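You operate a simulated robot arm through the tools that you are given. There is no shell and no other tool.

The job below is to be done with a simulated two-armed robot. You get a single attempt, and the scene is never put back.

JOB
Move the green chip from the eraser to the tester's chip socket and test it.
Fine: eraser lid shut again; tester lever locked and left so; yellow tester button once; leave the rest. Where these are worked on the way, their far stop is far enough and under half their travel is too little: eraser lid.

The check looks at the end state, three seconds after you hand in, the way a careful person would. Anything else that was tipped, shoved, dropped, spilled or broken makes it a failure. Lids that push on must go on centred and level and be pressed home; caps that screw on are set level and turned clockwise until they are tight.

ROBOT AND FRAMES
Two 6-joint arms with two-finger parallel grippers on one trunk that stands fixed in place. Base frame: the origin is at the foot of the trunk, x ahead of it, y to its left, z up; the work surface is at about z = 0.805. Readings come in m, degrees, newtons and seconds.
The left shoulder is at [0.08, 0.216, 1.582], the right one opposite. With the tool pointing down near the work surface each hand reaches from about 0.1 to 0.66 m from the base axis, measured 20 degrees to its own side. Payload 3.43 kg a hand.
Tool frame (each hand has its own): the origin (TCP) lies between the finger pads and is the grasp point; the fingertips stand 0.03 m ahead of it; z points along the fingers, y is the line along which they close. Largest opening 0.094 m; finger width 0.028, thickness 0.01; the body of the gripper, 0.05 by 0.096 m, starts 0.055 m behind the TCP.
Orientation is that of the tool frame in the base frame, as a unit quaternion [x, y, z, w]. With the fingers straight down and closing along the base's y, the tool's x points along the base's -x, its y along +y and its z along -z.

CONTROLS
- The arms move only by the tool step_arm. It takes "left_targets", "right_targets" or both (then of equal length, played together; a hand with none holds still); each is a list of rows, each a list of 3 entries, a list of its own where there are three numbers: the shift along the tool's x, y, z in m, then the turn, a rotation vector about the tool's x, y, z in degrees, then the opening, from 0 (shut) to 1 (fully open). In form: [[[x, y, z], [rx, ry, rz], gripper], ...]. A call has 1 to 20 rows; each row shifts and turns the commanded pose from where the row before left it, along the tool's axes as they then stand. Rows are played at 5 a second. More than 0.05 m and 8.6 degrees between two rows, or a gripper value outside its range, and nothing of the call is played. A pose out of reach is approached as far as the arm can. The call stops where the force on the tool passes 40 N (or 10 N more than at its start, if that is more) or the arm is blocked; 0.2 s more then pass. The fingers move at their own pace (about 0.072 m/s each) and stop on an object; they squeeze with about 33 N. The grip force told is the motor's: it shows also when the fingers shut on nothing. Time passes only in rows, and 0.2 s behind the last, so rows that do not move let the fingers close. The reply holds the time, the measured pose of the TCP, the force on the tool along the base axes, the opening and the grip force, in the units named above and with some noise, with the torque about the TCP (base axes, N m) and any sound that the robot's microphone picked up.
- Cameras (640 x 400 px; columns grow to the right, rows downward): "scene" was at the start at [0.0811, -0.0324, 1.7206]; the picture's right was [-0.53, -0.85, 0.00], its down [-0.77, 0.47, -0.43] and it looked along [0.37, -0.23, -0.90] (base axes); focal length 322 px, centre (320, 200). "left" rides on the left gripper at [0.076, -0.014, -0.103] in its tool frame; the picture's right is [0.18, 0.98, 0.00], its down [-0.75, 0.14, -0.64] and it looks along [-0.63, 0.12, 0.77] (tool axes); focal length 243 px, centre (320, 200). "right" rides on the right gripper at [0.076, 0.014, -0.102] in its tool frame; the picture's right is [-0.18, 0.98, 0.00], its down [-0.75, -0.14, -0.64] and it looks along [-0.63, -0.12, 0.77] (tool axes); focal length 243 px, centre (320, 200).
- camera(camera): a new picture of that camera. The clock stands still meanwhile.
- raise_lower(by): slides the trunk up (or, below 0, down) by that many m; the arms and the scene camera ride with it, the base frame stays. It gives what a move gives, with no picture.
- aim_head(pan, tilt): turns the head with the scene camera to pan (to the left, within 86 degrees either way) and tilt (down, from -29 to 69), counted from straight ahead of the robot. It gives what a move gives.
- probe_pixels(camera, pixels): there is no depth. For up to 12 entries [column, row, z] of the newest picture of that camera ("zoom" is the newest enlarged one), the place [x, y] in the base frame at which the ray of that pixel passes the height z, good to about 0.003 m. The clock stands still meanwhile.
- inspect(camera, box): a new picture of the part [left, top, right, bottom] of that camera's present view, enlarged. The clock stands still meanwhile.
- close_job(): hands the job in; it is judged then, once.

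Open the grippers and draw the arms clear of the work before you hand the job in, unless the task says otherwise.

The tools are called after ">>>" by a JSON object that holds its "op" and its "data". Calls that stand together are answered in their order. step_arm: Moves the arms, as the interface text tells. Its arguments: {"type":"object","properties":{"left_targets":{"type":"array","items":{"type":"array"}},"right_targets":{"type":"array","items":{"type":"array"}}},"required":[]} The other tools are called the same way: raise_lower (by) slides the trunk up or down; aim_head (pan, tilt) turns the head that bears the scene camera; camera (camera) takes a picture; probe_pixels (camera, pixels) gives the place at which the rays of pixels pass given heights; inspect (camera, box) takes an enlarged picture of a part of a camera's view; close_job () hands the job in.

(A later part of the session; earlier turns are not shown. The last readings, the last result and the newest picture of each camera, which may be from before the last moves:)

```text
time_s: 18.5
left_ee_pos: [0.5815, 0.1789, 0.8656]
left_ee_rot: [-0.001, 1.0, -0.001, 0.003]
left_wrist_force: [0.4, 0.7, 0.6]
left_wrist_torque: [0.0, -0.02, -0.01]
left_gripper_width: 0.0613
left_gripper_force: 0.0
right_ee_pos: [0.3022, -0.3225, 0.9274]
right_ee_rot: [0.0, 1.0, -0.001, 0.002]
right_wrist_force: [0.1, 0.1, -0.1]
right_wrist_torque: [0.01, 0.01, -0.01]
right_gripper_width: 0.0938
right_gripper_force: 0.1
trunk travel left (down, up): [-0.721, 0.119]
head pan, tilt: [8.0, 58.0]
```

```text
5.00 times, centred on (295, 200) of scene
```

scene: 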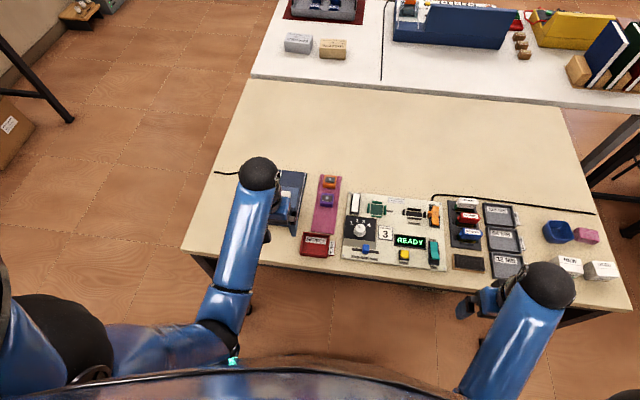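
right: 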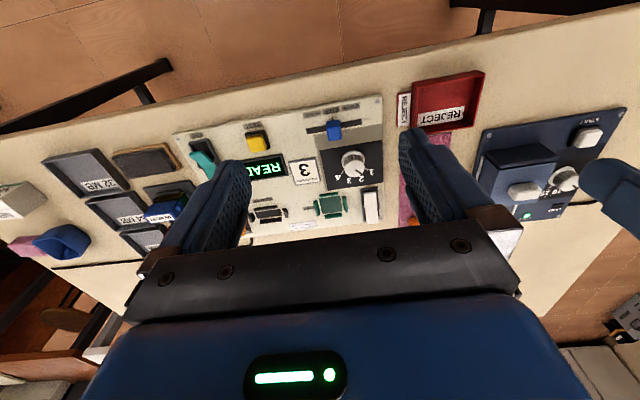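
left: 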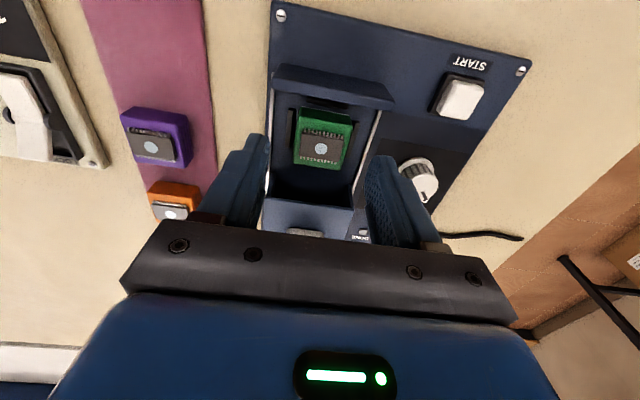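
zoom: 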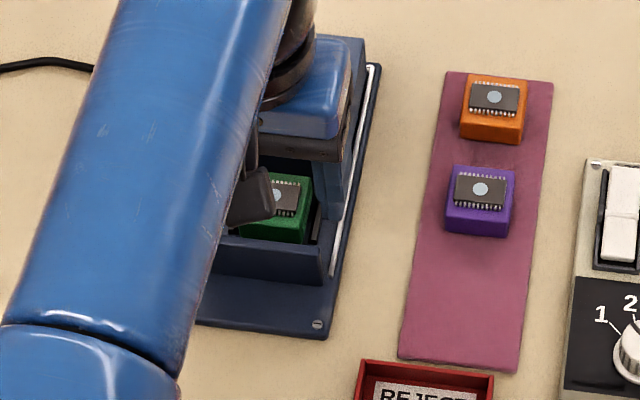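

No contact yet, and the chip is centred between the fingers (window at px 322,163). I go 3 mm lower for a fuller grip and close gently.

>>> {"op": "step_arm", "data": {"left_targets": [[[0, 0, 0.003], [0, 0, 0], 0.65], [[0, 0, 0], [0, 0, 0], 0.5], [[0, 0, 0], [0, 0, 0], 0.35], [[0, 0, 0], [0, 0, 0], 0.3], [[0, 0, 0], [0, 0, 0], 0.3]]}}

>>> {"op": "inspect", "data": {"camera": "left", "box": [230, 80, 410, 240]}}

```text
time_s: 19.7
left_ee_pos: [0.5815, 0.1781, 0.8599]
left_ee_rot: [-0.001, 1.0, 0.0, 0.004]
left_wrist_force: [0.2, 0.1, 0.4]
left_wrist_torque: [-0.02, 0.05, 0.02]
left_gripper_width: 0.0367
left_gripper_force: 32.9
right_ee_pos: [0.3044, -0.3231, 0.9279]
right_ee_rot: [0.0, 1.0, -0.001, 0.001]
right_wrist_force: [0.3, -0.5, -0.5]
right_wrist_torque: [0.02, 0.02, 0.03]
right_gripper_width: 0.0941
right_gripper_force: 0.1
trunk travel left (down, up): [-0.721, 0.119]
head pan, tilt: [8.0, 58.0]
```

```text
2.50 times, centred on (320, 160) of left
```

zoom: 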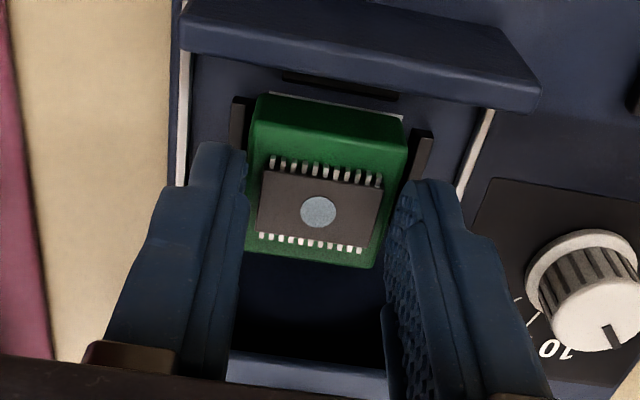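

The chip is gripped at 0.0367 m with 33 N. I lift straight up and check the grip.

>>> {"op": "step_arm", "data": {"left_targets": [[[0, 0, -0.01], [0, 0, 0], 0.3], [[0, 0, -0.02], [0, 0, 0], 0.3], [[0, 0, -0.02], [0, 0, 0], 0.3], [[0, 0, -0.018], [0, 0, 0], 0.3], [[0, 0, 0], [0, 0, 0], 0.3]]}}

>>> {"op": "camera", "data": {"camera": "left"}}

>>> {"op": "inspect", "data": {"camera": "scene", "box": [220, 150, 450, 290]}}

```text
time_s: 20.9
left_ee_pos: [0.5809, 0.1778, 0.9276]
left_ee_rot: [0.0, 1.0, 0.0, 0.003]
left_wrist_force: [0.2, 0.0, -0.5]
left_wrist_torque: [0.01, 0.01, 0.0]
left_gripper_width: 0.0367
left_gripper_force: 32.4
right_ee_pos: [0.3035, -0.3236, 0.9284]
right_ee_rot: [0.0, 1.0, -0.001, 0.002]
right_wrist_force: [-0.8, 0.1, 0.1]
right_wrist_torque: [-0.03, 0.0, -0.02]
right_gripper_width: 0.0942
right_gripper_force: 0.0
trunk travel left (down, up): [-0.721, 0.119]
head pan, tilt: [8.0, 58.0]
```

```text
taken
```

left: 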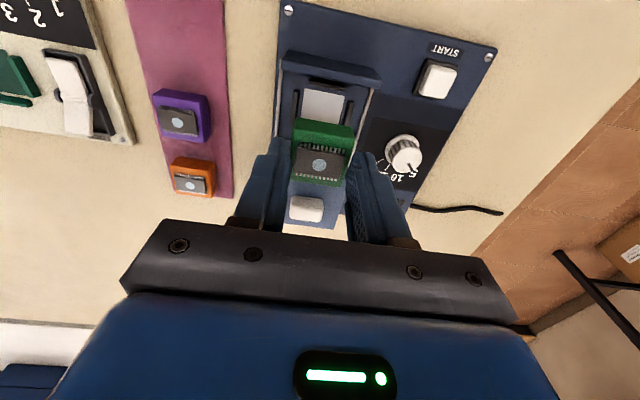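

```text
2.78 times, centred on (335, 220) of scene
```

zoom: 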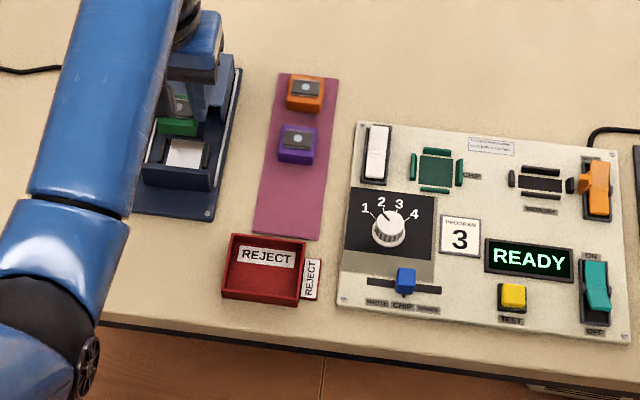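

The chip is held and clear (bottom about 0.88). I probe the socket recess and its four rails in this zoomed head view for the target location.

>>> {"op": "inspect", "data": {"camera": "scene", "box": [345, 195, 405, 235]}}

```text
10.00 times, centred on (375, 215) of scene
```

zoom: 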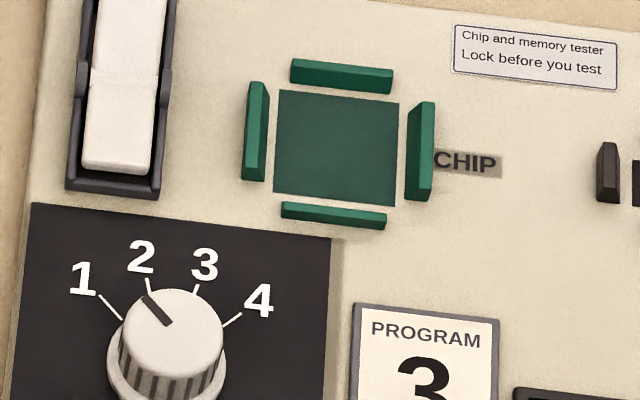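

>>> {"op": "probe_pixels", "data": {"camera": "zoom", "pixels": [[278, 90, 0.82], [400, 103, 0.82], [273, 193, 0.82], [396, 207, 0.82], [337, 148, 0.82], [337, 148, 0.81], [337, 148, 0.83], [245, 180, 0.82], [430, 200, 0.82], [128, 10, 0.835], [118, 165, 0.83], [125, 85, 0.835]]}}

```text
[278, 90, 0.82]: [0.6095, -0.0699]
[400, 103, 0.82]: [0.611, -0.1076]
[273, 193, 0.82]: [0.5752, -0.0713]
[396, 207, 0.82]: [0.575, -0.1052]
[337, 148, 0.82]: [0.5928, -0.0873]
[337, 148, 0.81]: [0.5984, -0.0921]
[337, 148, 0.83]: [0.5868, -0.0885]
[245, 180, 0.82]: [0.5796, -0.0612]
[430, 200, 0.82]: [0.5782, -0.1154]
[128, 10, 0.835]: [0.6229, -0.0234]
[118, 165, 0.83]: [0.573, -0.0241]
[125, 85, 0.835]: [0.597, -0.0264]
```

Socket centre is about (0.5925,-0.0885). I carry the chip there at the same height, with its bottom about 0.88, well above the mat chips and the rocker.

>>> {"op": "step_arm", "data": {"left_targets": [[[-0.0015, -0.04, 0], [0, 0, 0], 0.3], [[-0.0015, -0.044, 0], [0, 0, 0], 0.3], [[-0.0015, -0.044, 0], [0, 0, 0], 0.3], [[-0.0015, -0.044, 0], [0, 0, 0], 0.3], [[-0.0015, -0.044, 0], [0, 0, 0], 0.3], [[-0.0015, -0.04, 0], [0, 0, 0], 0.3], [[0, -0.01, 0], [0, 0, 0], 0.3], [[0, 0, 0], [0, 0, 0], 0.3]]}}

>>> {"op": "camera", "data": {"camera": "left"}}

>>> {"op": "camera", "data": {"camera": "scene"}}

```text
time_s: 22.7
left_ee_pos: [0.5887, -0.0868, 0.9316]
left_ee_rot: [-0.001, 1.0, 0.0, 0.004]
left_wrist_force: [0.2, -0.1, -0.8]
left_wrist_torque: [0.0, 0.01, -0.02]
left_gripper_width: 0.0365
left_gripper_force: 32.8
right_ee_pos: [0.3037, -0.3239, 0.927]
right_ee_rot: [-0.001, 1.0, -0.001, 0.002]
right_wrist_force: [0.0, -0.3, 0.0]
right_wrist_torque: [0.0, 0.03, 0.0]
right_gripper_width: 0.094
right_gripper_force: 0.1
trunk travel left (down, up): [-0.721, 0.119]
head pan, tilt: [8.0, 58.0]
```

```text
taken
```

left: 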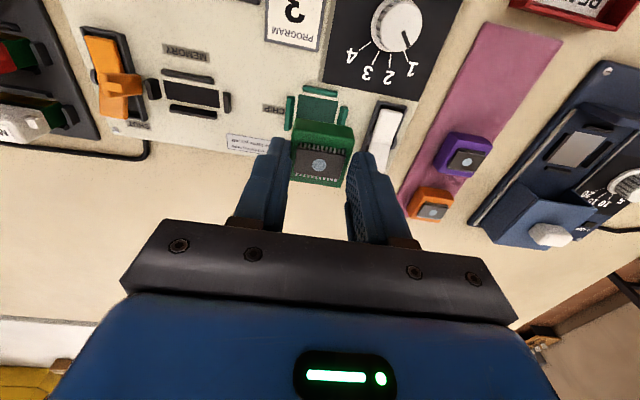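

```text
taken
```

scene: 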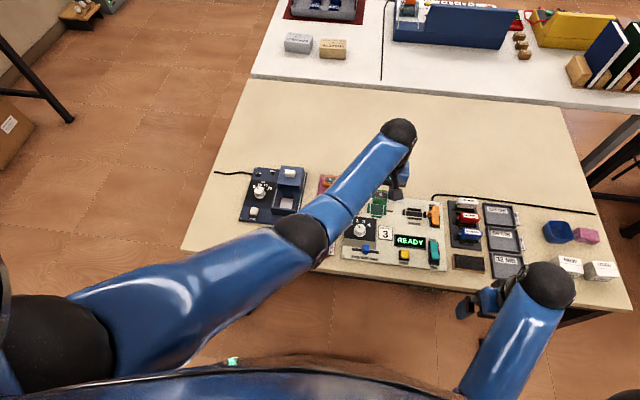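

The reach is fine. I zoom the left camera to compare the held chip with the socket rails behind it.

>>> {"op": "inspect", "data": {"camera": "left", "box": [250, 70, 400, 200]}}

>>> {"op": "inspect", "data": {"camera": "scene", "box": [340, 160, 430, 240]}}

```text
3.08 times, centred on (325, 135) of left
```

zoom: 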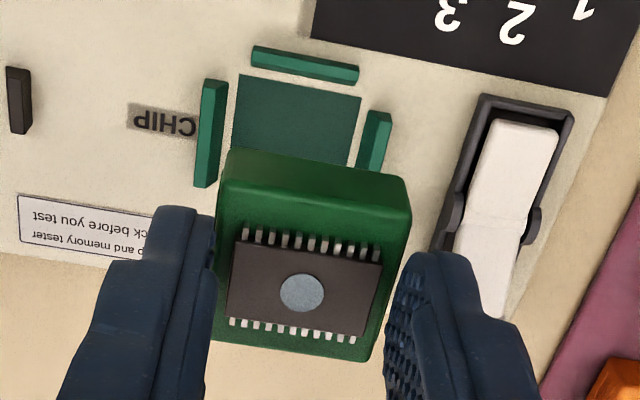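

```text
5.00 times, centred on (385, 200) of scene
```

zoom: 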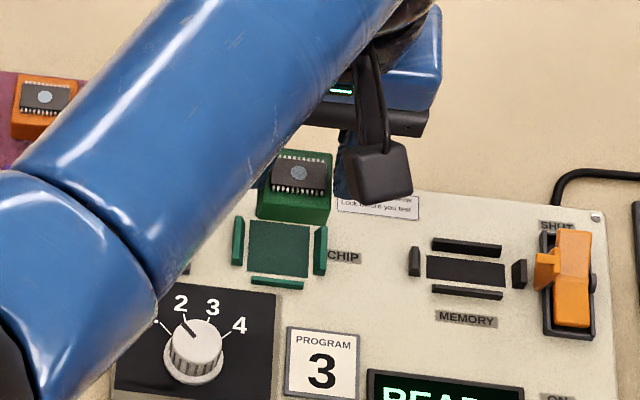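

I probe the visible socket edges in the left camera view, taken from close by, at panel height.

>>> {"op": "inspect", "data": {"camera": "left", "box": [250, 70, 400, 200]}}

>>> {"op": "probe_pixels", "data": {"camera": "zoom", "pixels": [[240, 77, 0.82], [362, 97, 0.82], [301, 87, 0.82], [301, 87, 0.81], [301, 87, 0.83], [232, 148, 0.82], [352, 165, 0.82], [222, 85, 0.825], [368, 112, 0.825], [302, 292, 0.9095]]}}

```text
3.08 times, centred on (325, 135) of left
```

zoom: 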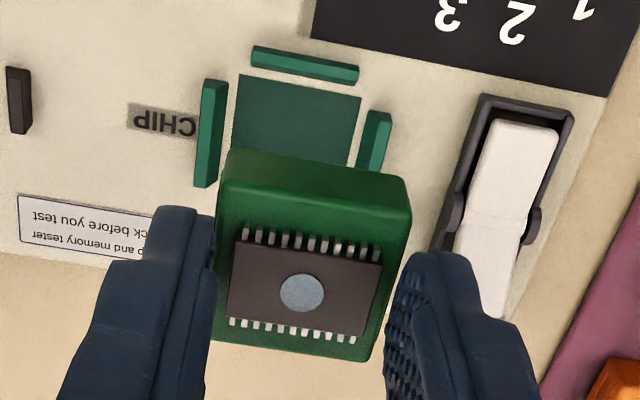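

```text
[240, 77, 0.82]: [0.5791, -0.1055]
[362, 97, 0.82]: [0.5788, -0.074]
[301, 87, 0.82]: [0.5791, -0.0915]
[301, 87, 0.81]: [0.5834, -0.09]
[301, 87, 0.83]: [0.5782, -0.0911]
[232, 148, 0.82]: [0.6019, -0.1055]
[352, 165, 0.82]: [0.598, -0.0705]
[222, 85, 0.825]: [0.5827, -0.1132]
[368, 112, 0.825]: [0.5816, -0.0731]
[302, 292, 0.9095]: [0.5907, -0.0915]
```

The near edge of the recess computes to x 0.579, with its middle about 4 mm to the −y side of the tool axis, so the socket centre is about (0.596,-0.090). I shift by +6 mm in x and −3.5 mm in y, and lower 35 mm to check the alignment closer.

>>> {"op": "step_arm", "data": {"left_targets": [[[-0.006, -0.0035, 0.005], [0, 0, 0], 0.3], [[0, 0, 0.015], [0, 0, 0], 0.3], [[0, 0, 0.015], [0, 0, 0], 0.3], [[0, 0, 0], [0, 0, 0], 0.3]]}}

>>> {"op": "inspect", "data": {"camera": "left", "box": [250, 70, 400, 200]}}

>>> {"op": "inspect", "data": {"camera": "scene", "box": [350, 180, 410, 230]}}

```text
time_s: 23.7
left_ee_pos: [0.5981, -0.0908, 0.8948]
left_ee_rot: [0.0, 1.0, 0.0, 0.004]
left_wrist_force: [-0.2, 0.0, 0.2]
left_wrist_torque: [-0.02, -0.01, 0.0]
left_gripper_width: 0.0369
left_gripper_force: 34.1
right_ee_pos: [0.3045, -0.3235, 0.928]
right_ee_rot: [0.0, 1.0, -0.001, 0.001]
right_wrist_force: [0.1, -0.1, 0.8]
right_wrist_torque: [-0.01, 0.01, 0.0]
right_gripper_width: 0.0941
right_gripper_force: 0.1
trunk travel left (down, up): [-0.721, 0.119]
head pan, tilt: [8.0, 58.0]
```

```text
3.08 times, centred on (325, 135) of left
```

zoom: 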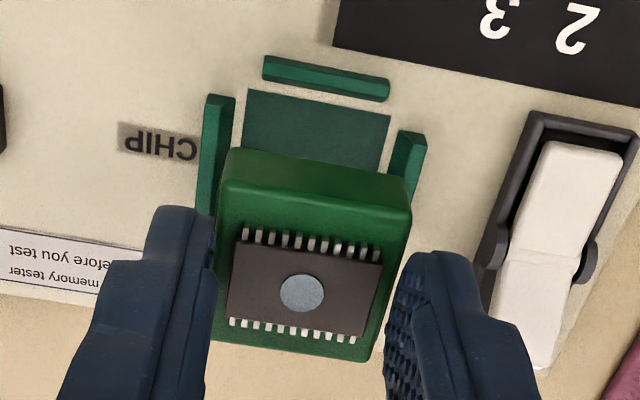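

```text
8.00 times, centred on (380, 205) of scene
```

zoom: 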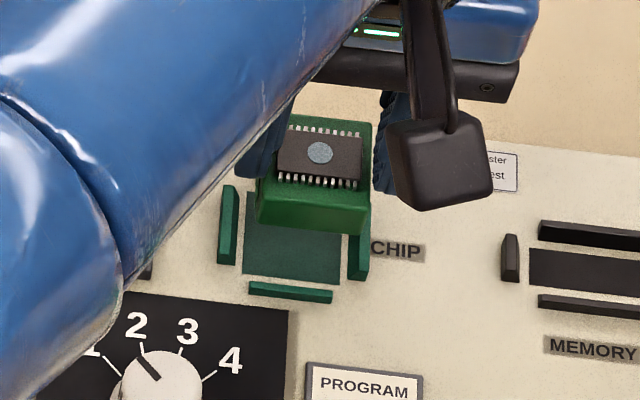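

In this view the socket middle is within about 1 mm of the tool axis in both directions, and the chip is centred on the axis. I lower another 20 mm and check again.

>>> {"op": "step_arm", "data": {"left_targets": [[[0.0005, 0, 0.01], [0, 0, 0], 0.3], [[0, 0, 0.01], [0, 0, 0], 0.3], [[0, 0, 0], [0, 0, 0], 0.3]]}}

>>> {"op": "inspect", "data": {"camera": "left", "box": [250, 70, 400, 200]}}

>>> {"op": "inspect", "data": {"camera": "scene", "box": [350, 180, 410, 230]}}

```text
time_s: 24.5
left_ee_pos: [0.5963, -0.0908, 0.8746]
left_ee_rot: [0.0, 1.0, -0.001, 0.003]
left_wrist_force: [-0.7, 0.7, 0.6]
left_wrist_torque: [0.0, -0.01, -0.01]
left_gripper_width: 0.0364
left_gripper_force: 32.7
right_ee_pos: [0.3053, -0.3226, 0.9273]
right_ee_rot: [-0.001, 1.0, -0.001, 0.001]
right_wrist_force: [0.6, 0.0, -0.5]
right_wrist_torque: [0.03, 0.0, 0.0]
right_gripper_width: 0.0937
right_gripper_force: 0.0
trunk travel left (down, up): [-0.721, 0.119]
head pan, tilt: [8.0, 58.0]
```

```text
3.08 times, centred on (325, 135) of left
```

zoom: 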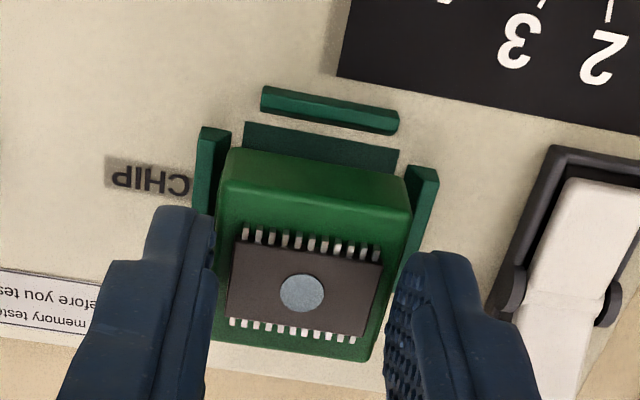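

```text
8.00 times, centred on (380, 205) of scene
```

zoom: 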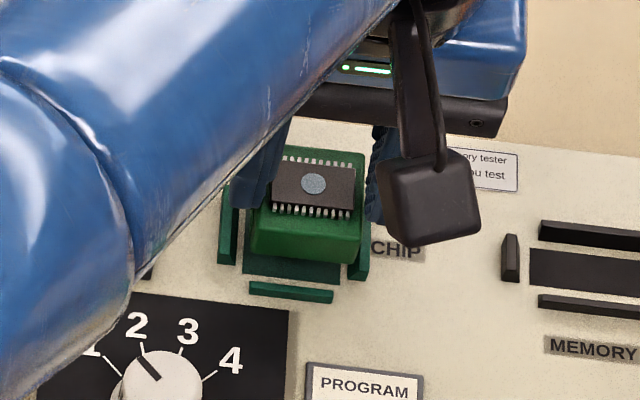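

The chip lines up with the recess (both edges at column about 325), and the bottom is about 1 cm above the floor. I descend in small rows, watching the force.

>>> {"op": "step_arm", "data": {"left_targets": [[[0, 0, 0.004], [0, 0, 0], 0.3], [[0, 0, 0.003], [0, 0, 0], 0.3], [[0, 0, 0], [0, 0, 0], 0.3]]}}

>>> {"op": "inspect", "data": {"camera": "left", "box": [250, 70, 400, 200]}}

>>> {"op": "inspect", "data": {"camera": "scene", "box": [350, 180, 410, 230]}}

```text
time_s: 25.3
left_ee_pos: [0.5957, -0.0921, 0.8673]
left_ee_rot: [-0.001, 1.0, 0.0, 0.004]
left_wrist_force: [-0.1, 1.0, 0.4]
left_wrist_torque: [0.0, -0.01, 0.02]
left_gripper_width: 0.0368
left_gripper_force: 32.9
right_ee_pos: [0.3037, -0.3228, 0.9266]
right_ee_rot: [0.0, 1.0, -0.001, 0.001]
right_wrist_force: [0.5, -0.1, 0.9]
right_wrist_torque: [0.0, -0.02, 0.02]
right_gripper_width: 0.094
right_gripper_force: 0.1
trunk travel left (down, up): [-0.721, 0.119]
head pan, tilt: [8.0, 58.0]
```

```text
3.08 times, centred on (325, 135) of left
```

zoom: 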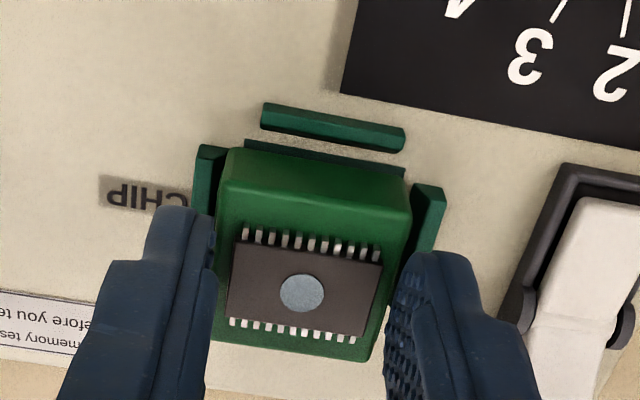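

```text
8.00 times, centred on (380, 205) of scene
```

zoom: 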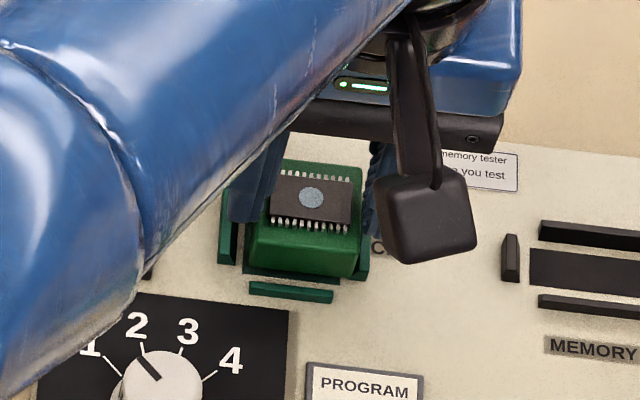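

Before touching down I check the side gaps with a tighter head view and a tighter left view.

>>> {"op": "inspect", "data": {"camera": "scene", "box": [364, 199, 400, 221]}}

>>> {"op": "inspect", "data": {"camera": "left", "box": [275, 95, 375, 165]}}

```text
16.00 times, centred on (382, 210) of scene
```

zoom: 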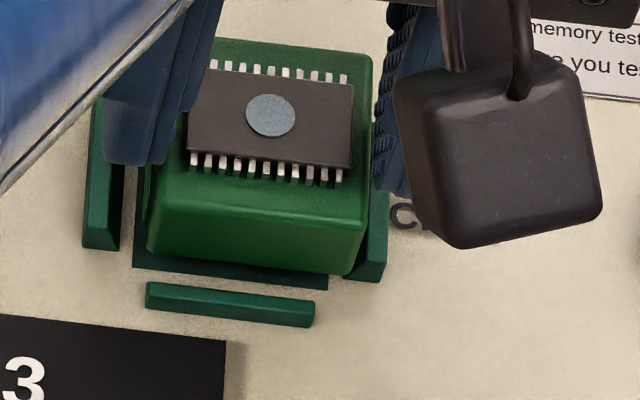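

```text
5.71 times, centred on (325, 130) of left
```

zoom: 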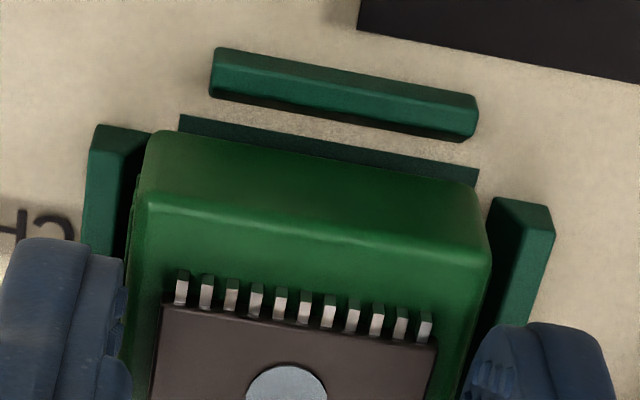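

Both tight views show the chip about 1.5–2.5 mm too far to −y (scene: recess corners 133/328 against chip corners 147/350). I shift +1.7 mm in y and check again.

>>> {"op": "step_arm", "data": {"left_targets": [[[0.0004, 0.0017, 0], [0, 0, 0], 0.3], [[0, 0, 0], [0, 0, 0], 0.3]]}}

>>> {"op": "inspect", "data": {"camera": "scene", "box": [364, 199, 400, 221]}}

>>> {"op": "inspect", "data": {"camera": "left", "box": [275, 95, 375, 165]}}

```text
time_s: 25.9
left_ee_pos: [0.5963, -0.0902, 0.8675]
left_ee_rot: [-0.002, 1.0, -0.001, 0.003]
left_wrist_force: [0.5, 0.5, -1.1]
left_wrist_torque: [-0.01, -0.01, 0.0]
left_gripper_width: 0.0367
left_gripper_force: 33.3
right_ee_pos: [0.3044, -0.3234, 0.9271]
right_ee_rot: [0.0, 1.0, -0.001, 0.002]
right_wrist_force: [-0.8, 0.3, -0.9]
right_wrist_torque: [0.02, 0.02, 0.01]
right_gripper_width: 0.094
right_gripper_force: 0.1
trunk travel left (down, up): [-0.721, 0.119]
head pan, tilt: [8.0, 58.0]
```

```text
16.00 times, centred on (382, 210) of scene
```

zoom: 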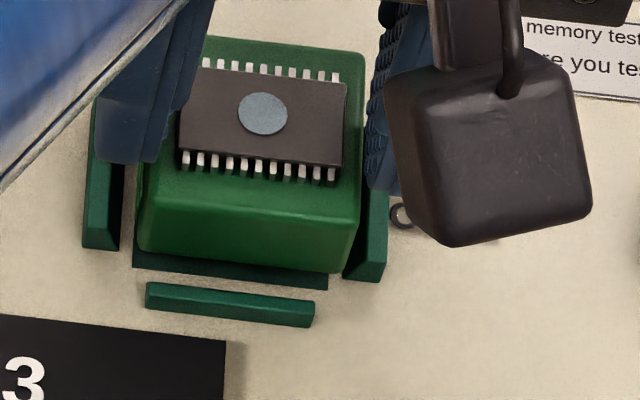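

```text
5.71 times, centred on (325, 130) of left
```

zoom: 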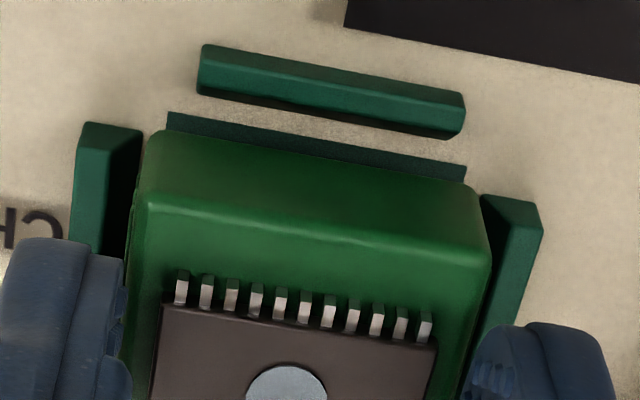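

The offset is now within about 1 mm, with clearance on both sides of the rails. I nudge +0.4 mm more in y and lower in 1.5 mm rows until it touches.

>>> {"op": "step_arm", "data": {"left_targets": [[[0, 0.0004, 0.0015], [0, 0, 0], 0.3], [[0, 0, 0.0015], [0, 0, 0], 0.3], [[0, 0, 0.001], [0, 0, 0], 0.3], [[0, 0, 0], [0, 0, 0], 0.3]]}}

>>> {"op": "inspect", "data": {"camera": "scene", "box": [364, 199, 400, 221]}}

>>> {"op": "inspect", "data": {"camera": "left", "box": [275, 95, 375, 165]}}

```text
time_s: 26.9
left_ee_pos: [0.5968, -0.0883, 0.8634]
left_ee_rot: [-0.001, 1.0, -0.001, 0.004]
left_wrist_force: [0.3, 0.0, -0.5]
left_wrist_torque: [-0.03, -0.04, -0.02]
left_gripper_width: 0.0369
left_gripper_force: 33.2
right_ee_pos: [0.3047, -0.3225, 0.927]
right_ee_rot: [0.0, 1.0, -0.001, 0.003]
right_wrist_force: [1.2, -0.1, 0.5]
right_wrist_torque: [0.0, 0.0, -0.01]
right_gripper_width: 0.0941
right_gripper_force: 0.0
trunk travel left (down, up): [-0.721, 0.119]
head pan, tilt: [8.0, 58.0]
```

```text
16.00 times, centred on (382, 210) of scene
```

zoom: 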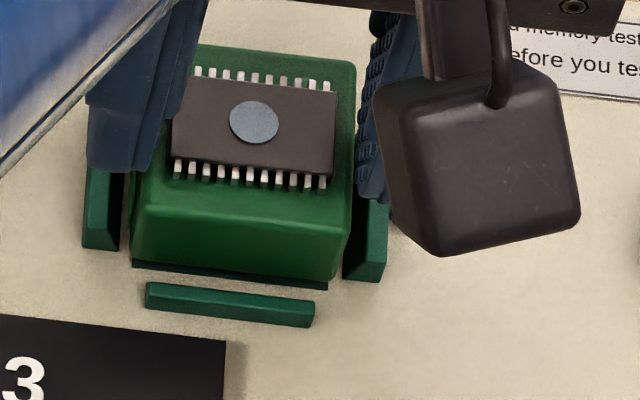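

```text
5.71 times, centred on (325, 130) of left
```

zoom: 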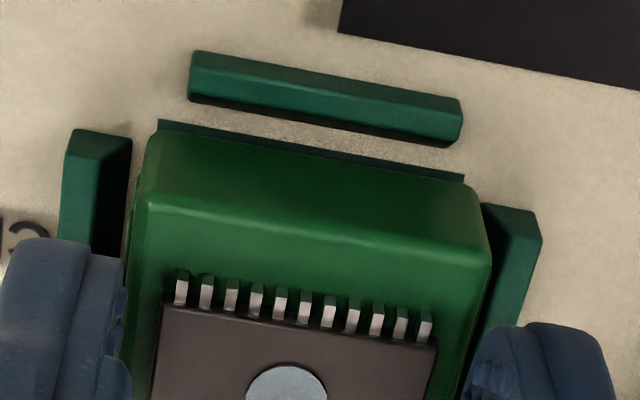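

The chip sits between the rails with gaps on both sides, and no force yet. About 2 mm remain, so I continue down in 1 mm rows until contact.

>>> {"op": "step_arm", "data": {"left_targets": [[[0, -0.0003, 0.001], [0, 0, 0], 0.3], [[0, 0, 0.001], [0, 0, 0], 0.3], [[0, 0, 0], [0, 0, 0], 0.3]]}}

>>> {"op": "inspect", "data": {"camera": "scene", "box": [364, 199, 400, 221]}}

>>> {"op": "inspect", "data": {"camera": "left", "box": [275, 95, 375, 165]}}

```text
time_s: 27.7
left_ee_pos: [0.5977, -0.0897, 0.8631]
left_ee_rot: [-0.001, 1.0, -0.001, 0.004]
left_wrist_force: [-1.2, 0.3, 6.5]
left_wrist_torque: [0.03, 0.02, 0.0]
left_gripper_width: 0.0368
left_gripper_force: 32.8
right_ee_pos: [0.3029, -0.3227, 0.9283]
right_ee_rot: [0.001, 1.0, -0.001, 0.002]
right_wrist_force: [0.5, -0.4, 0.6]
right_wrist_torque: [0.01, 0.0, 0.01]
right_gripper_width: 0.0942
right_gripper_force: 0.1
trunk travel left (down, up): [-0.721, 0.119]
head pan, tilt: [8.0, 58.0]
```

```text
16.00 times, centred on (382, 210) of scene
```

zoom: 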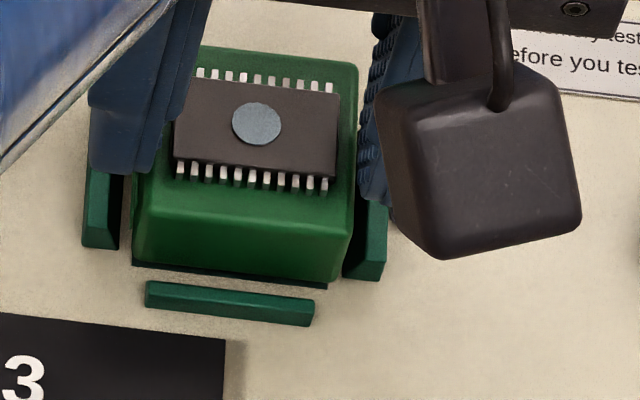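

```text
5.71 times, centred on (325, 130) of left
```

zoom: 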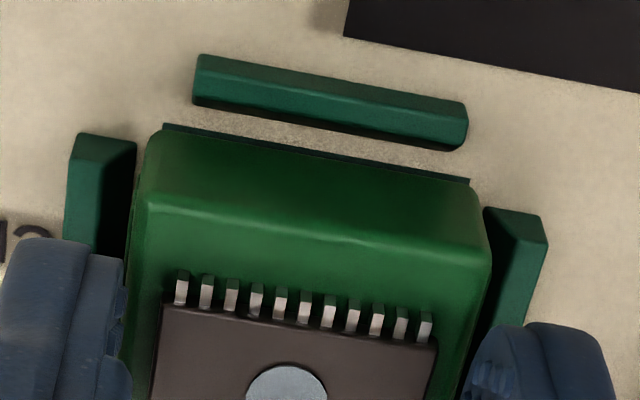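

Light contact (6.5 N), but a strip of the near recess edge is still visible in both views. The chip is about 1.5–2 mm too far to +x, maybe touching the far rail. I lift 2.5 mm, shift 1.7 mm toward −x, and lower again.

>>> {"op": "step_arm", "data": {"left_targets": [[[0, 0, -0.0025], [0, 0, 0], 0.3], [[0.0017, 0, 0], [0, 0, 0], 0.3], [[0, 0, 0.0015], [0, 0, 0], 0.3], [[0, 0, 0], [0, 0, 0], 0.3]]}}

>>> {"op": "inspect", "data": {"camera": "scene", "box": [364, 199, 400, 221]}}

>>> {"op": "inspect", "data": {"camera": "left", "box": [275, 95, 375, 165]}}

```text
time_s: 28.7
left_ee_pos: [0.5956, -0.0904, 0.863]
left_ee_rot: [-0.001, 1.0, 0.0, 0.004]
left_wrist_force: [4.2, 1.4, 4.4]
left_wrist_torque: [0.07, -0.17, 0.0]
left_gripper_width: 0.0367
left_gripper_force: 32.9
right_ee_pos: [0.3042, -0.3221, 0.9269]
right_ee_rot: [0.001, 1.0, -0.001, 0.001]
right_wrist_force: [0.1, -0.3, -1.4]
right_wrist_torque: [0.03, 0.0, 0.0]
right_gripper_width: 0.094
right_gripper_force: 0.0
trunk travel left (down, up): [-0.721, 0.119]
head pan, tilt: [8.0, 58.0]
```

```text
16.00 times, centred on (382, 210) of scene
```

zoom: 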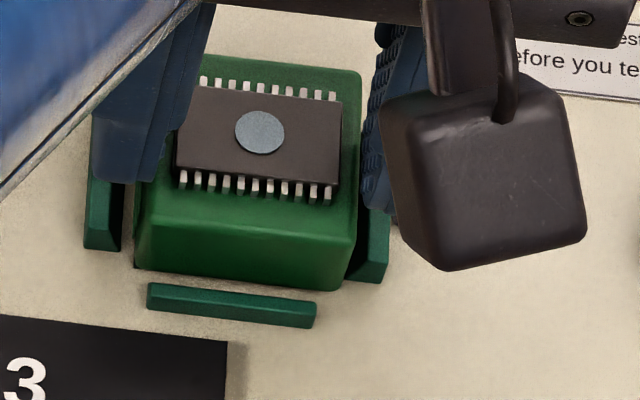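

```text
5.71 times, centred on (325, 130) of left
```

zoom: 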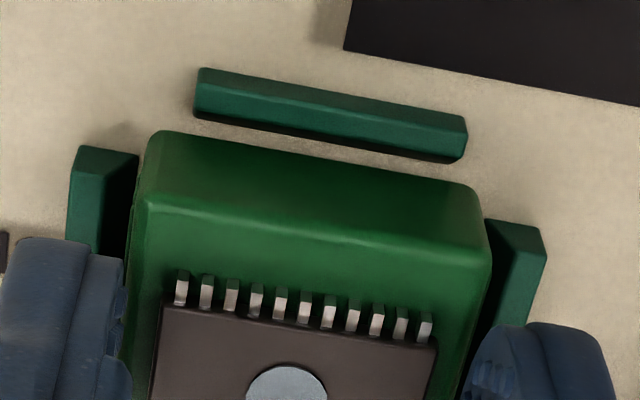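

The chip now covers the recess edge and its bottom is on the floor (TCP 0.863 matches the height in the eraser nest). I relieve the friction with a small lift, nudge +0.5 mm in y, and set it down again.

>>> {"op": "step_arm", "data": {"left_targets": [[[0, 0, -0.003], [0, 0, 0], 0.3], [[0.0003, 0.0006, 0], [0, 0, 0], 0.3], [[0, 0, 0.003], [0, 0, 0], 0.3], [[0, 0, 0], [0, 0, 0], 0.3]]}}

>>> {"op": "inspect", "data": {"camera": "scene", "box": [364, 199, 400, 221]}}

>>> {"op": "inspect", "data": {"camera": "left", "box": [275, 95, 375, 165]}}

```text
time_s: 29.7
left_ee_pos: [0.5968, -0.0905, 0.8628]
left_ee_rot: [0.0, 1.0, 0.0, 0.004]
left_wrist_force: [5.2, -0.6, 9.1]
left_wrist_torque: [0.01, -0.18, -0.01]
left_gripper_width: 0.0368
left_gripper_force: 33.2
right_ee_pos: [0.3021, -0.3236, 0.9273]
right_ee_rot: [0.0, 1.0, -0.001, 0.001]
right_wrist_force: [-0.5, 0.1, -0.1]
right_wrist_torque: [-0.01, 0.02, -0.01]
right_gripper_width: 0.0941
right_gripper_force: 0.0
trunk travel left (down, up): [-0.721, 0.119]
head pan, tilt: [8.0, 58.0]
```

```text
16.00 times, centred on (382, 210) of scene
```

zoom: 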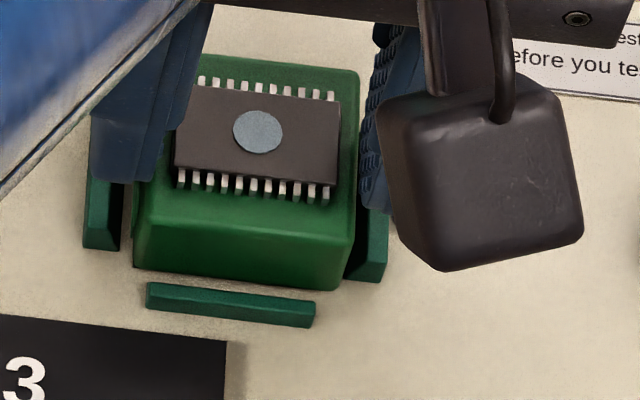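

```text
5.71 times, centred on (325, 130) of left
```

zoom: 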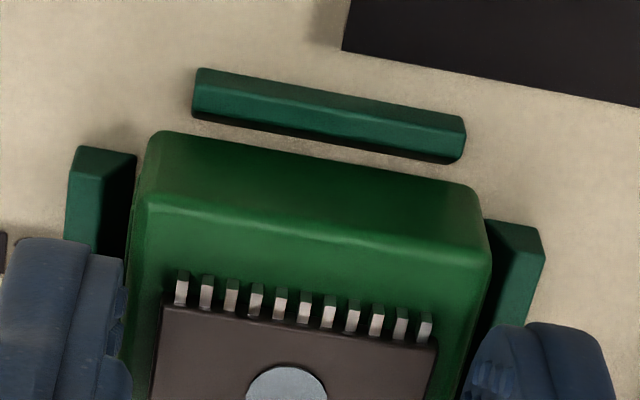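

There is a residual +x force of 5 N at the chip's bottom. I lift 5 mm clear to see that the force vanishes, before deciding on the final position.

>>> {"op": "step_arm", "data": {"left_targets": [[[0, 0, -0.003], [0, 0, 0], 0.3], [[0, 0, -0.003], [0, 0, 0], 0.3], [[0, 0, 0], [0, 0, 0], 0.3]]}}

>>> {"op": "inspect", "data": {"camera": "left", "box": [275, 95, 375, 165]}}

>>> {"op": "inspect", "data": {"camera": "scene", "box": [364, 199, 400, 221]}}

```text
time_s: 30.5
left_ee_pos: [0.5934, -0.0892, 0.8677]
left_ee_rot: [0.0, 1.0, 0.0, 0.003]
left_wrist_force: [0.8, 0.7, -1.2]
left_wrist_torque: [-0.01, 0.02, 0.04]
left_gripper_width: 0.0368
left_gripper_force: 33.4
right_ee_pos: [0.3033, -0.3234, 0.9272]
right_ee_rot: [0.0, 1.0, -0.002, 0.002]
right_wrist_force: [0.5, -0.2, -0.4]
right_wrist_torque: [0.0, -0.01, -0.02]
right_gripper_width: 0.0939
right_gripper_force: 0.1
trunk travel left (down, up): [-0.721, 0.119]
head pan, tilt: [8.0, 58.0]
```

```text
5.71 times, centred on (325, 130) of left
```

zoom: 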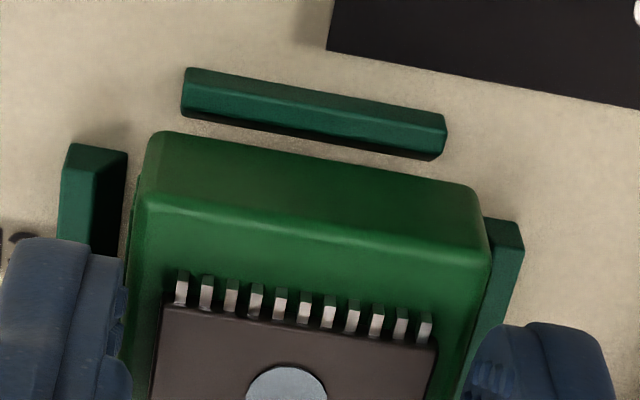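

```text
16.00 times, centred on (382, 210) of scene
```

zoom: 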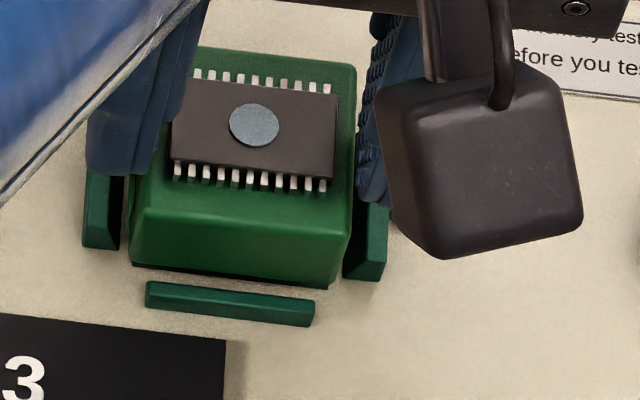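

Clear of contact, forces return to zero. At this free position the chip projects to about 0.8 mm too far toward −x and centred in y. I shift +0.8 mm in x and lower slowly.

>>> {"op": "step_arm", "data": {"left_targets": [[[-0.0008, 0, 0], [0, 0, 0], 0.3], [[0, 0, 0.002], [0, 0, 0], 0.3], [[0, 0, 0.001], [0, 0, 0], 0.3], [[0, 0, 0.001], [0, 0, 0], 0.3], [[0, 0, 0], [0, 0, 0], 0.3]]}}

>>> {"op": "inspect", "data": {"camera": "left", "box": [275, 95, 375, 165]}}

>>> {"op": "inspect", "data": {"camera": "scene", "box": [364, 199, 400, 221]}}

```text
time_s: 31.7
left_ee_pos: [0.5944, -0.0892, 0.8647]
left_ee_rot: [-0.001, 1.0, 0.001, 0.004]
left_wrist_force: [-0.2, 1.6, -1.0]
left_wrist_torque: [-0.01, 0.01, 0.02]
left_gripper_width: 0.0366
left_gripper_force: 33.0
right_ee_pos: [0.3044, -0.323, 0.9262]
right_ee_rot: [0.0, 1.0, -0.001, 0.002]
right_wrist_force: [-0.9, -0.1, -0.4]
right_wrist_torque: [0.01, -0.01, 0.03]
right_gripper_width: 0.0939
right_gripper_force: 0.1
trunk travel left (down, up): [-0.721, 0.119]
head pan, tilt: [8.0, 58.0]
```

```text
5.71 times, centred on (325, 130) of left
```

zoom: 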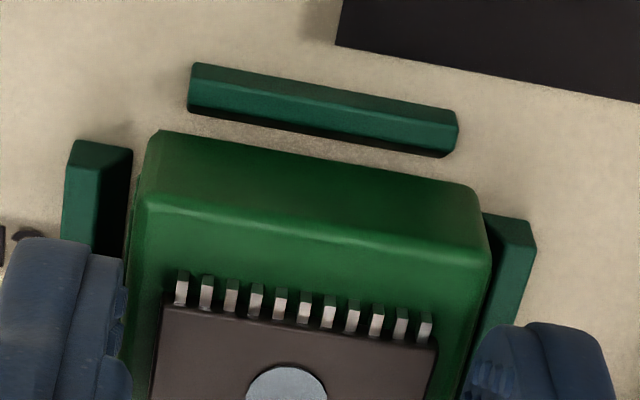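

```text
16.00 times, centred on (382, 210) of scene
```

zoom: 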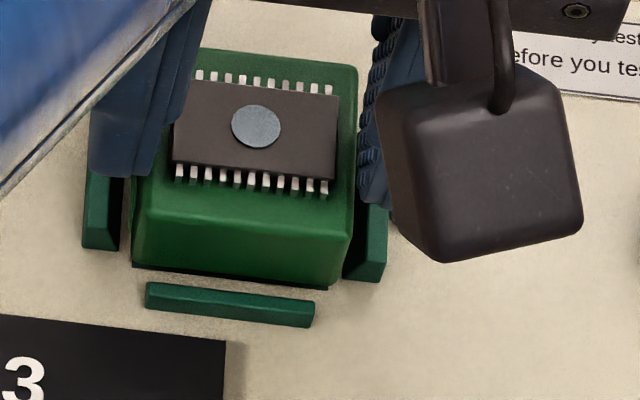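

No contact yet, and the chip looks centred between all the rails. I lower two more millimetres.

>>> {"op": "step_arm", "data": {"left_targets": [[[0, 0, 0.001], [0, 0, 0], 0.3], [[0, 0, 0.001], [0, 0, 0], 0.3], [[0, 0, 0], [0, 0, 0], 0.3]]}}

>>> {"op": "inspect", "data": {"camera": "scene", "box": [364, 199, 400, 221]}}

```text
time_s: 32.5
left_ee_pos: [0.5944, -0.09, 0.8632]
left_ee_rot: [-0.001, 1.0, 0.0, 0.004]
left_wrist_force: [0.4, 1.0, -0.2]
left_wrist_torque: [0.03, -0.01, -0.03]
left_gripper_width: 0.0367
left_gripper_force: 33.6
right_ee_pos: [0.3041, -0.3234, 0.9269]
right_ee_rot: [-0.001, 1.0, 0.0, 0.002]
right_wrist_force: [-0.2, 0.0, 1.2]
right_wrist_torque: [0.01, 0.02, -0.01]
right_gripper_width: 0.0941
right_gripper_force: 0.1
trunk travel left (down, up): [-0.721, 0.119]
head pan, tilt: [8.0, 58.0]
```

```text
16.00 times, centred on (382, 210) of scene
```

zoom: 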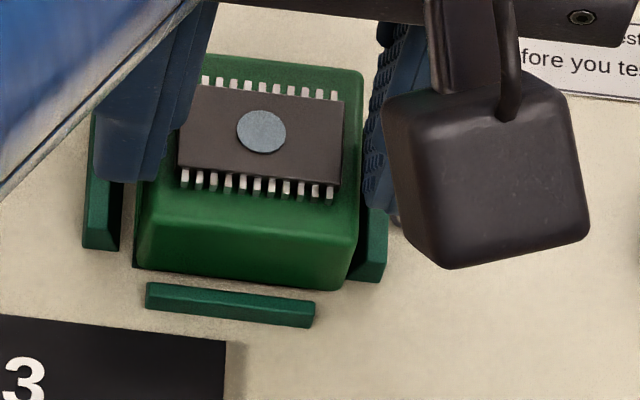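

Still free. I keep lowering in 1 mm rows.

>>> {"op": "step_arm", "data": {"left_targets": [[[0, 0.0006, 0.001], [0, 0, 0], 0.3], [[0, 0, 0.0005], [0, 0, 0], 0.3], [[0, 0, 0], [0, 0, 0], 0.3]]}}

>>> {"op": "inspect", "data": {"camera": "scene", "box": [364, 199, 400, 221]}}

>>> {"op": "inspect", "data": {"camera": "left", "box": [275, 95, 375, 165]}}

```text
time_s: 33.3
left_ee_pos: [0.5949, -0.0903, 0.8633]
left_ee_rot: [0.0, 1.0, -0.002, 0.005]
left_wrist_force: [0.5, -2.6, 9.2]
left_wrist_torque: [-0.11, 0.04, 0.02]
left_gripper_width: 0.0366
left_gripper_force: 33.7
right_ee_pos: [0.3041, -0.3226, 0.9275]
right_ee_rot: [0.0, 1.0, 0.0, 0.002]
right_wrist_force: [-0.5, 0.1, -0.6]
right_wrist_torque: [0.03, 0.03, -0.01]
right_gripper_width: 0.0941
right_gripper_force: 0.0
trunk travel left (down, up): [-0.721, 0.119]
head pan, tilt: [8.0, 58.0]
```

```text
16.00 times, centred on (382, 210) of scene
```

zoom: 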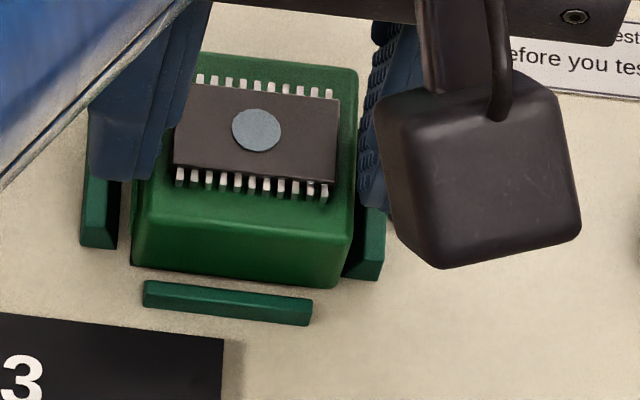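

```text
5.71 times, centred on (325, 130) of left
```

zoom: 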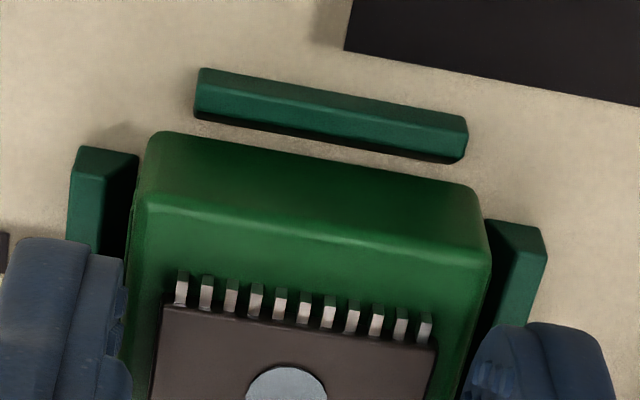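

The chip rests on the socket floor (9 N up, almost no side force) and looks centred between the rails. I open the fingers slowly and rise straight up.

>>> {"op": "step_arm", "data": {"left_targets": [[[0, 0, -0.001], [0, 0, 0], 0.3], [[0, 0, 0], [0, 0, 0], 0.5], [[0, 0, 0], [0, 0, 0], 0.6], [[0, 0, 0], [0, 0, 0], 0.6], [[0, 0, -0.01], [0, 0, 0], 0.6], [[0, 0, -0.02], [0, 0, 0], 0.6], [[0, 0, -0.03], [0, 0, 0], 0.6], [[0, 0, 0], [0, 0, 0], 0.6]]}}

>>> {"op": "camera", "data": {"camera": "left"}}

>>> {"op": "inspect", "data": {"camera": "left", "box": [240, 50, 400, 180]}}

>>> {"op": "inspect", "data": {"camera": "scene", "box": [364, 199, 400, 221]}}

```text
time_s: 35.1
left_ee_pos: [0.5947, -0.0887, 0.9235]
left_ee_rot: [0.0, 1.0, 0.0, 0.004]
left_wrist_force: [0.7, -0.3, -0.3]
left_wrist_torque: [0.01, -0.01, -0.02]
left_gripper_width: 0.0566
left_gripper_force: 0.1
right_ee_pos: [0.3035, -0.3235, 0.9277]
right_ee_rot: [0.0, 1.0, -0.001, 0.002]
right_wrist_force: [-0.4, 0.5, -0.8]
right_wrist_torque: [0.0, -0.02, 0.04]
right_gripper_width: 0.0943
right_gripper_force: 0.0
trunk travel left (down, up): [-0.721, 0.119]
head pan, tilt: [8.0, 58.0]
```

```text
taken
```

left: 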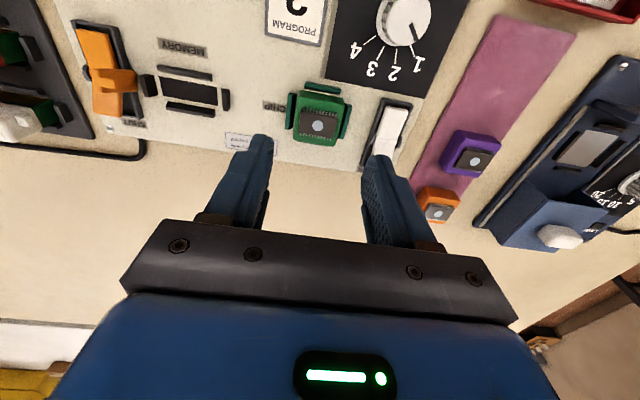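

```text
3.08 times, centred on (320, 115) of left
```

zoom: 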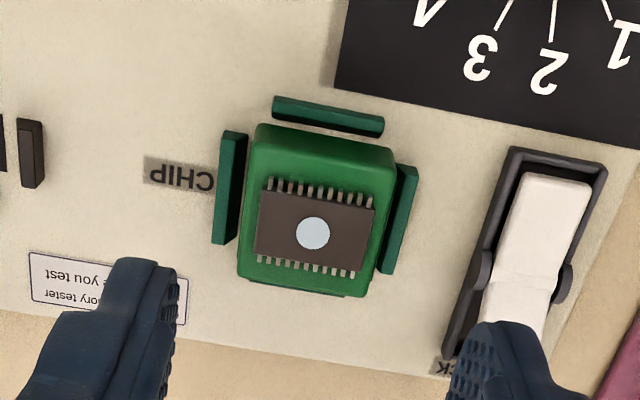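

```text
16.00 times, centred on (382, 210) of scene
```

zoom: 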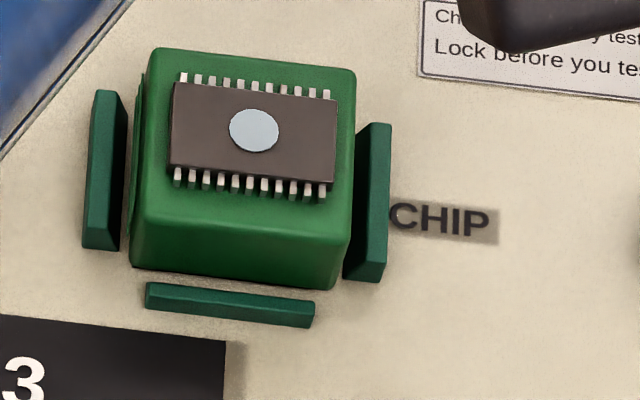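

The chip stands in the socket between the rails and the hand is clear. Next is the white rocker: I shift the left hand over it (higher and slightly back) to see its far LOCK end.

>>> {"op": "step_arm", "data": {"left_targets": [[[0.01, 0.03, 0], [0, 0, 0], 0.3], [[0.01, 0.033, 0], [0, 0, 0], 0.0], [[0, 0, 0], [0, 0, 0], 0.0], [[0, 0, 0], [0, 0, 0], 0.0]]}}

>>> {"op": "camera", "data": {"camera": "left"}}

>>> {"op": "inspect", "data": {"camera": "left", "box": [260, 60, 400, 180]}}

>>> {"op": "inspect", "data": {"camera": "scene", "box": [340, 190, 400, 230]}}

```text
time_s: 36.1
left_ee_pos: [0.5752, -0.0253, 0.9233]
left_ee_rot: [0.0, 1.0, 0.0, 0.004]
left_wrist_force: [-0.1, 0.2, 0.0]
left_wrist_torque: [-0.01, 0.04, 0.02]
left_gripper_width: 0.0
left_gripper_force: 33.5
right_ee_pos: [0.3042, -0.3224, 0.9276]
right_ee_rot: [0.0, 1.0, -0.001, 0.002]
right_wrist_force: [0.7, 0.1, 0.1]
right_wrist_torque: [0.0, -0.01, -0.04]
right_gripper_width: 0.0939
right_gripper_force: 0.1
trunk travel left (down, up): [-0.721, 0.119]
head pan, tilt: [8.0, 58.0]
```

```text
taken
```

left: 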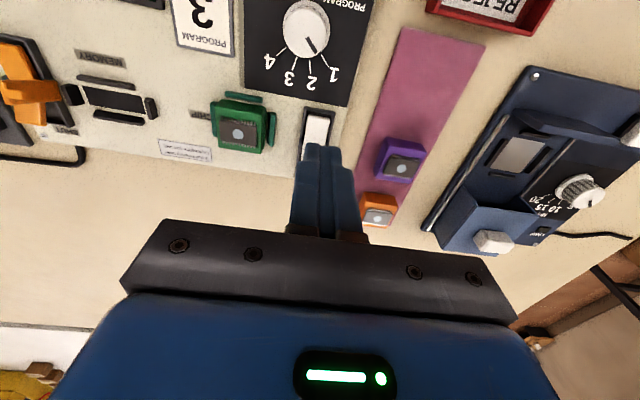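

```text
3.33 times, centred on (330, 120) of left
```

zoom: 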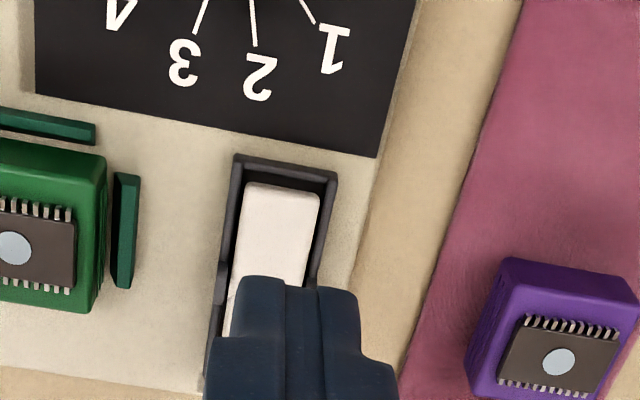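

```text
10.00 times, centred on (370, 210) of scene
```

zoom: 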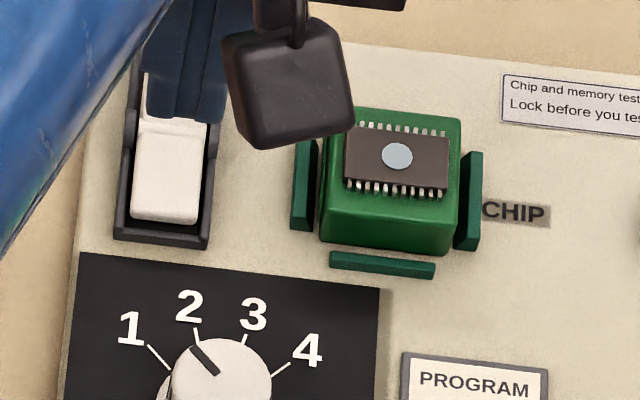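

I probe the rocker's near end, housing edges and pivot bumps in the left zoom, at panel-like heights.

>>> {"op": "inspect", "data": {"camera": "left", "box": [260, 60, 400, 180]}}

>>> {"op": "probe_pixels", "data": {"camera": "zoom", "pixels": [[286, 164, 0.825], [282, 190, 0.825], [222, 272, 0.83], [316, 270, 0.83], [240, 165, 0.825], [334, 180, 0.825]]}}

```text
3.33 times, centred on (330, 120) of left
```

zoom: 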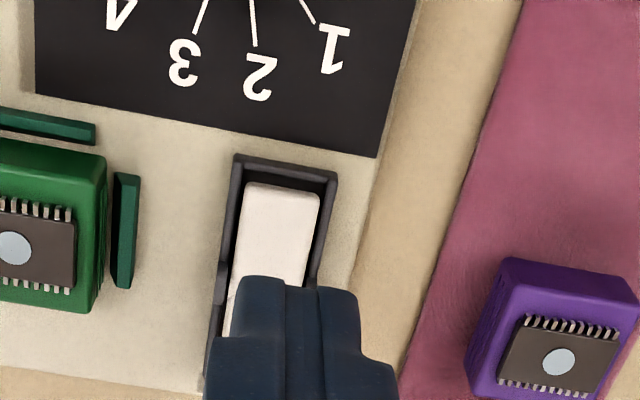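

```text
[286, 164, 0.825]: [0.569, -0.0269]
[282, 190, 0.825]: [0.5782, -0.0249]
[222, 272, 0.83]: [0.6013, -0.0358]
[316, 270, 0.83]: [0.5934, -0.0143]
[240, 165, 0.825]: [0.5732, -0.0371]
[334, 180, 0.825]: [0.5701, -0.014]
```

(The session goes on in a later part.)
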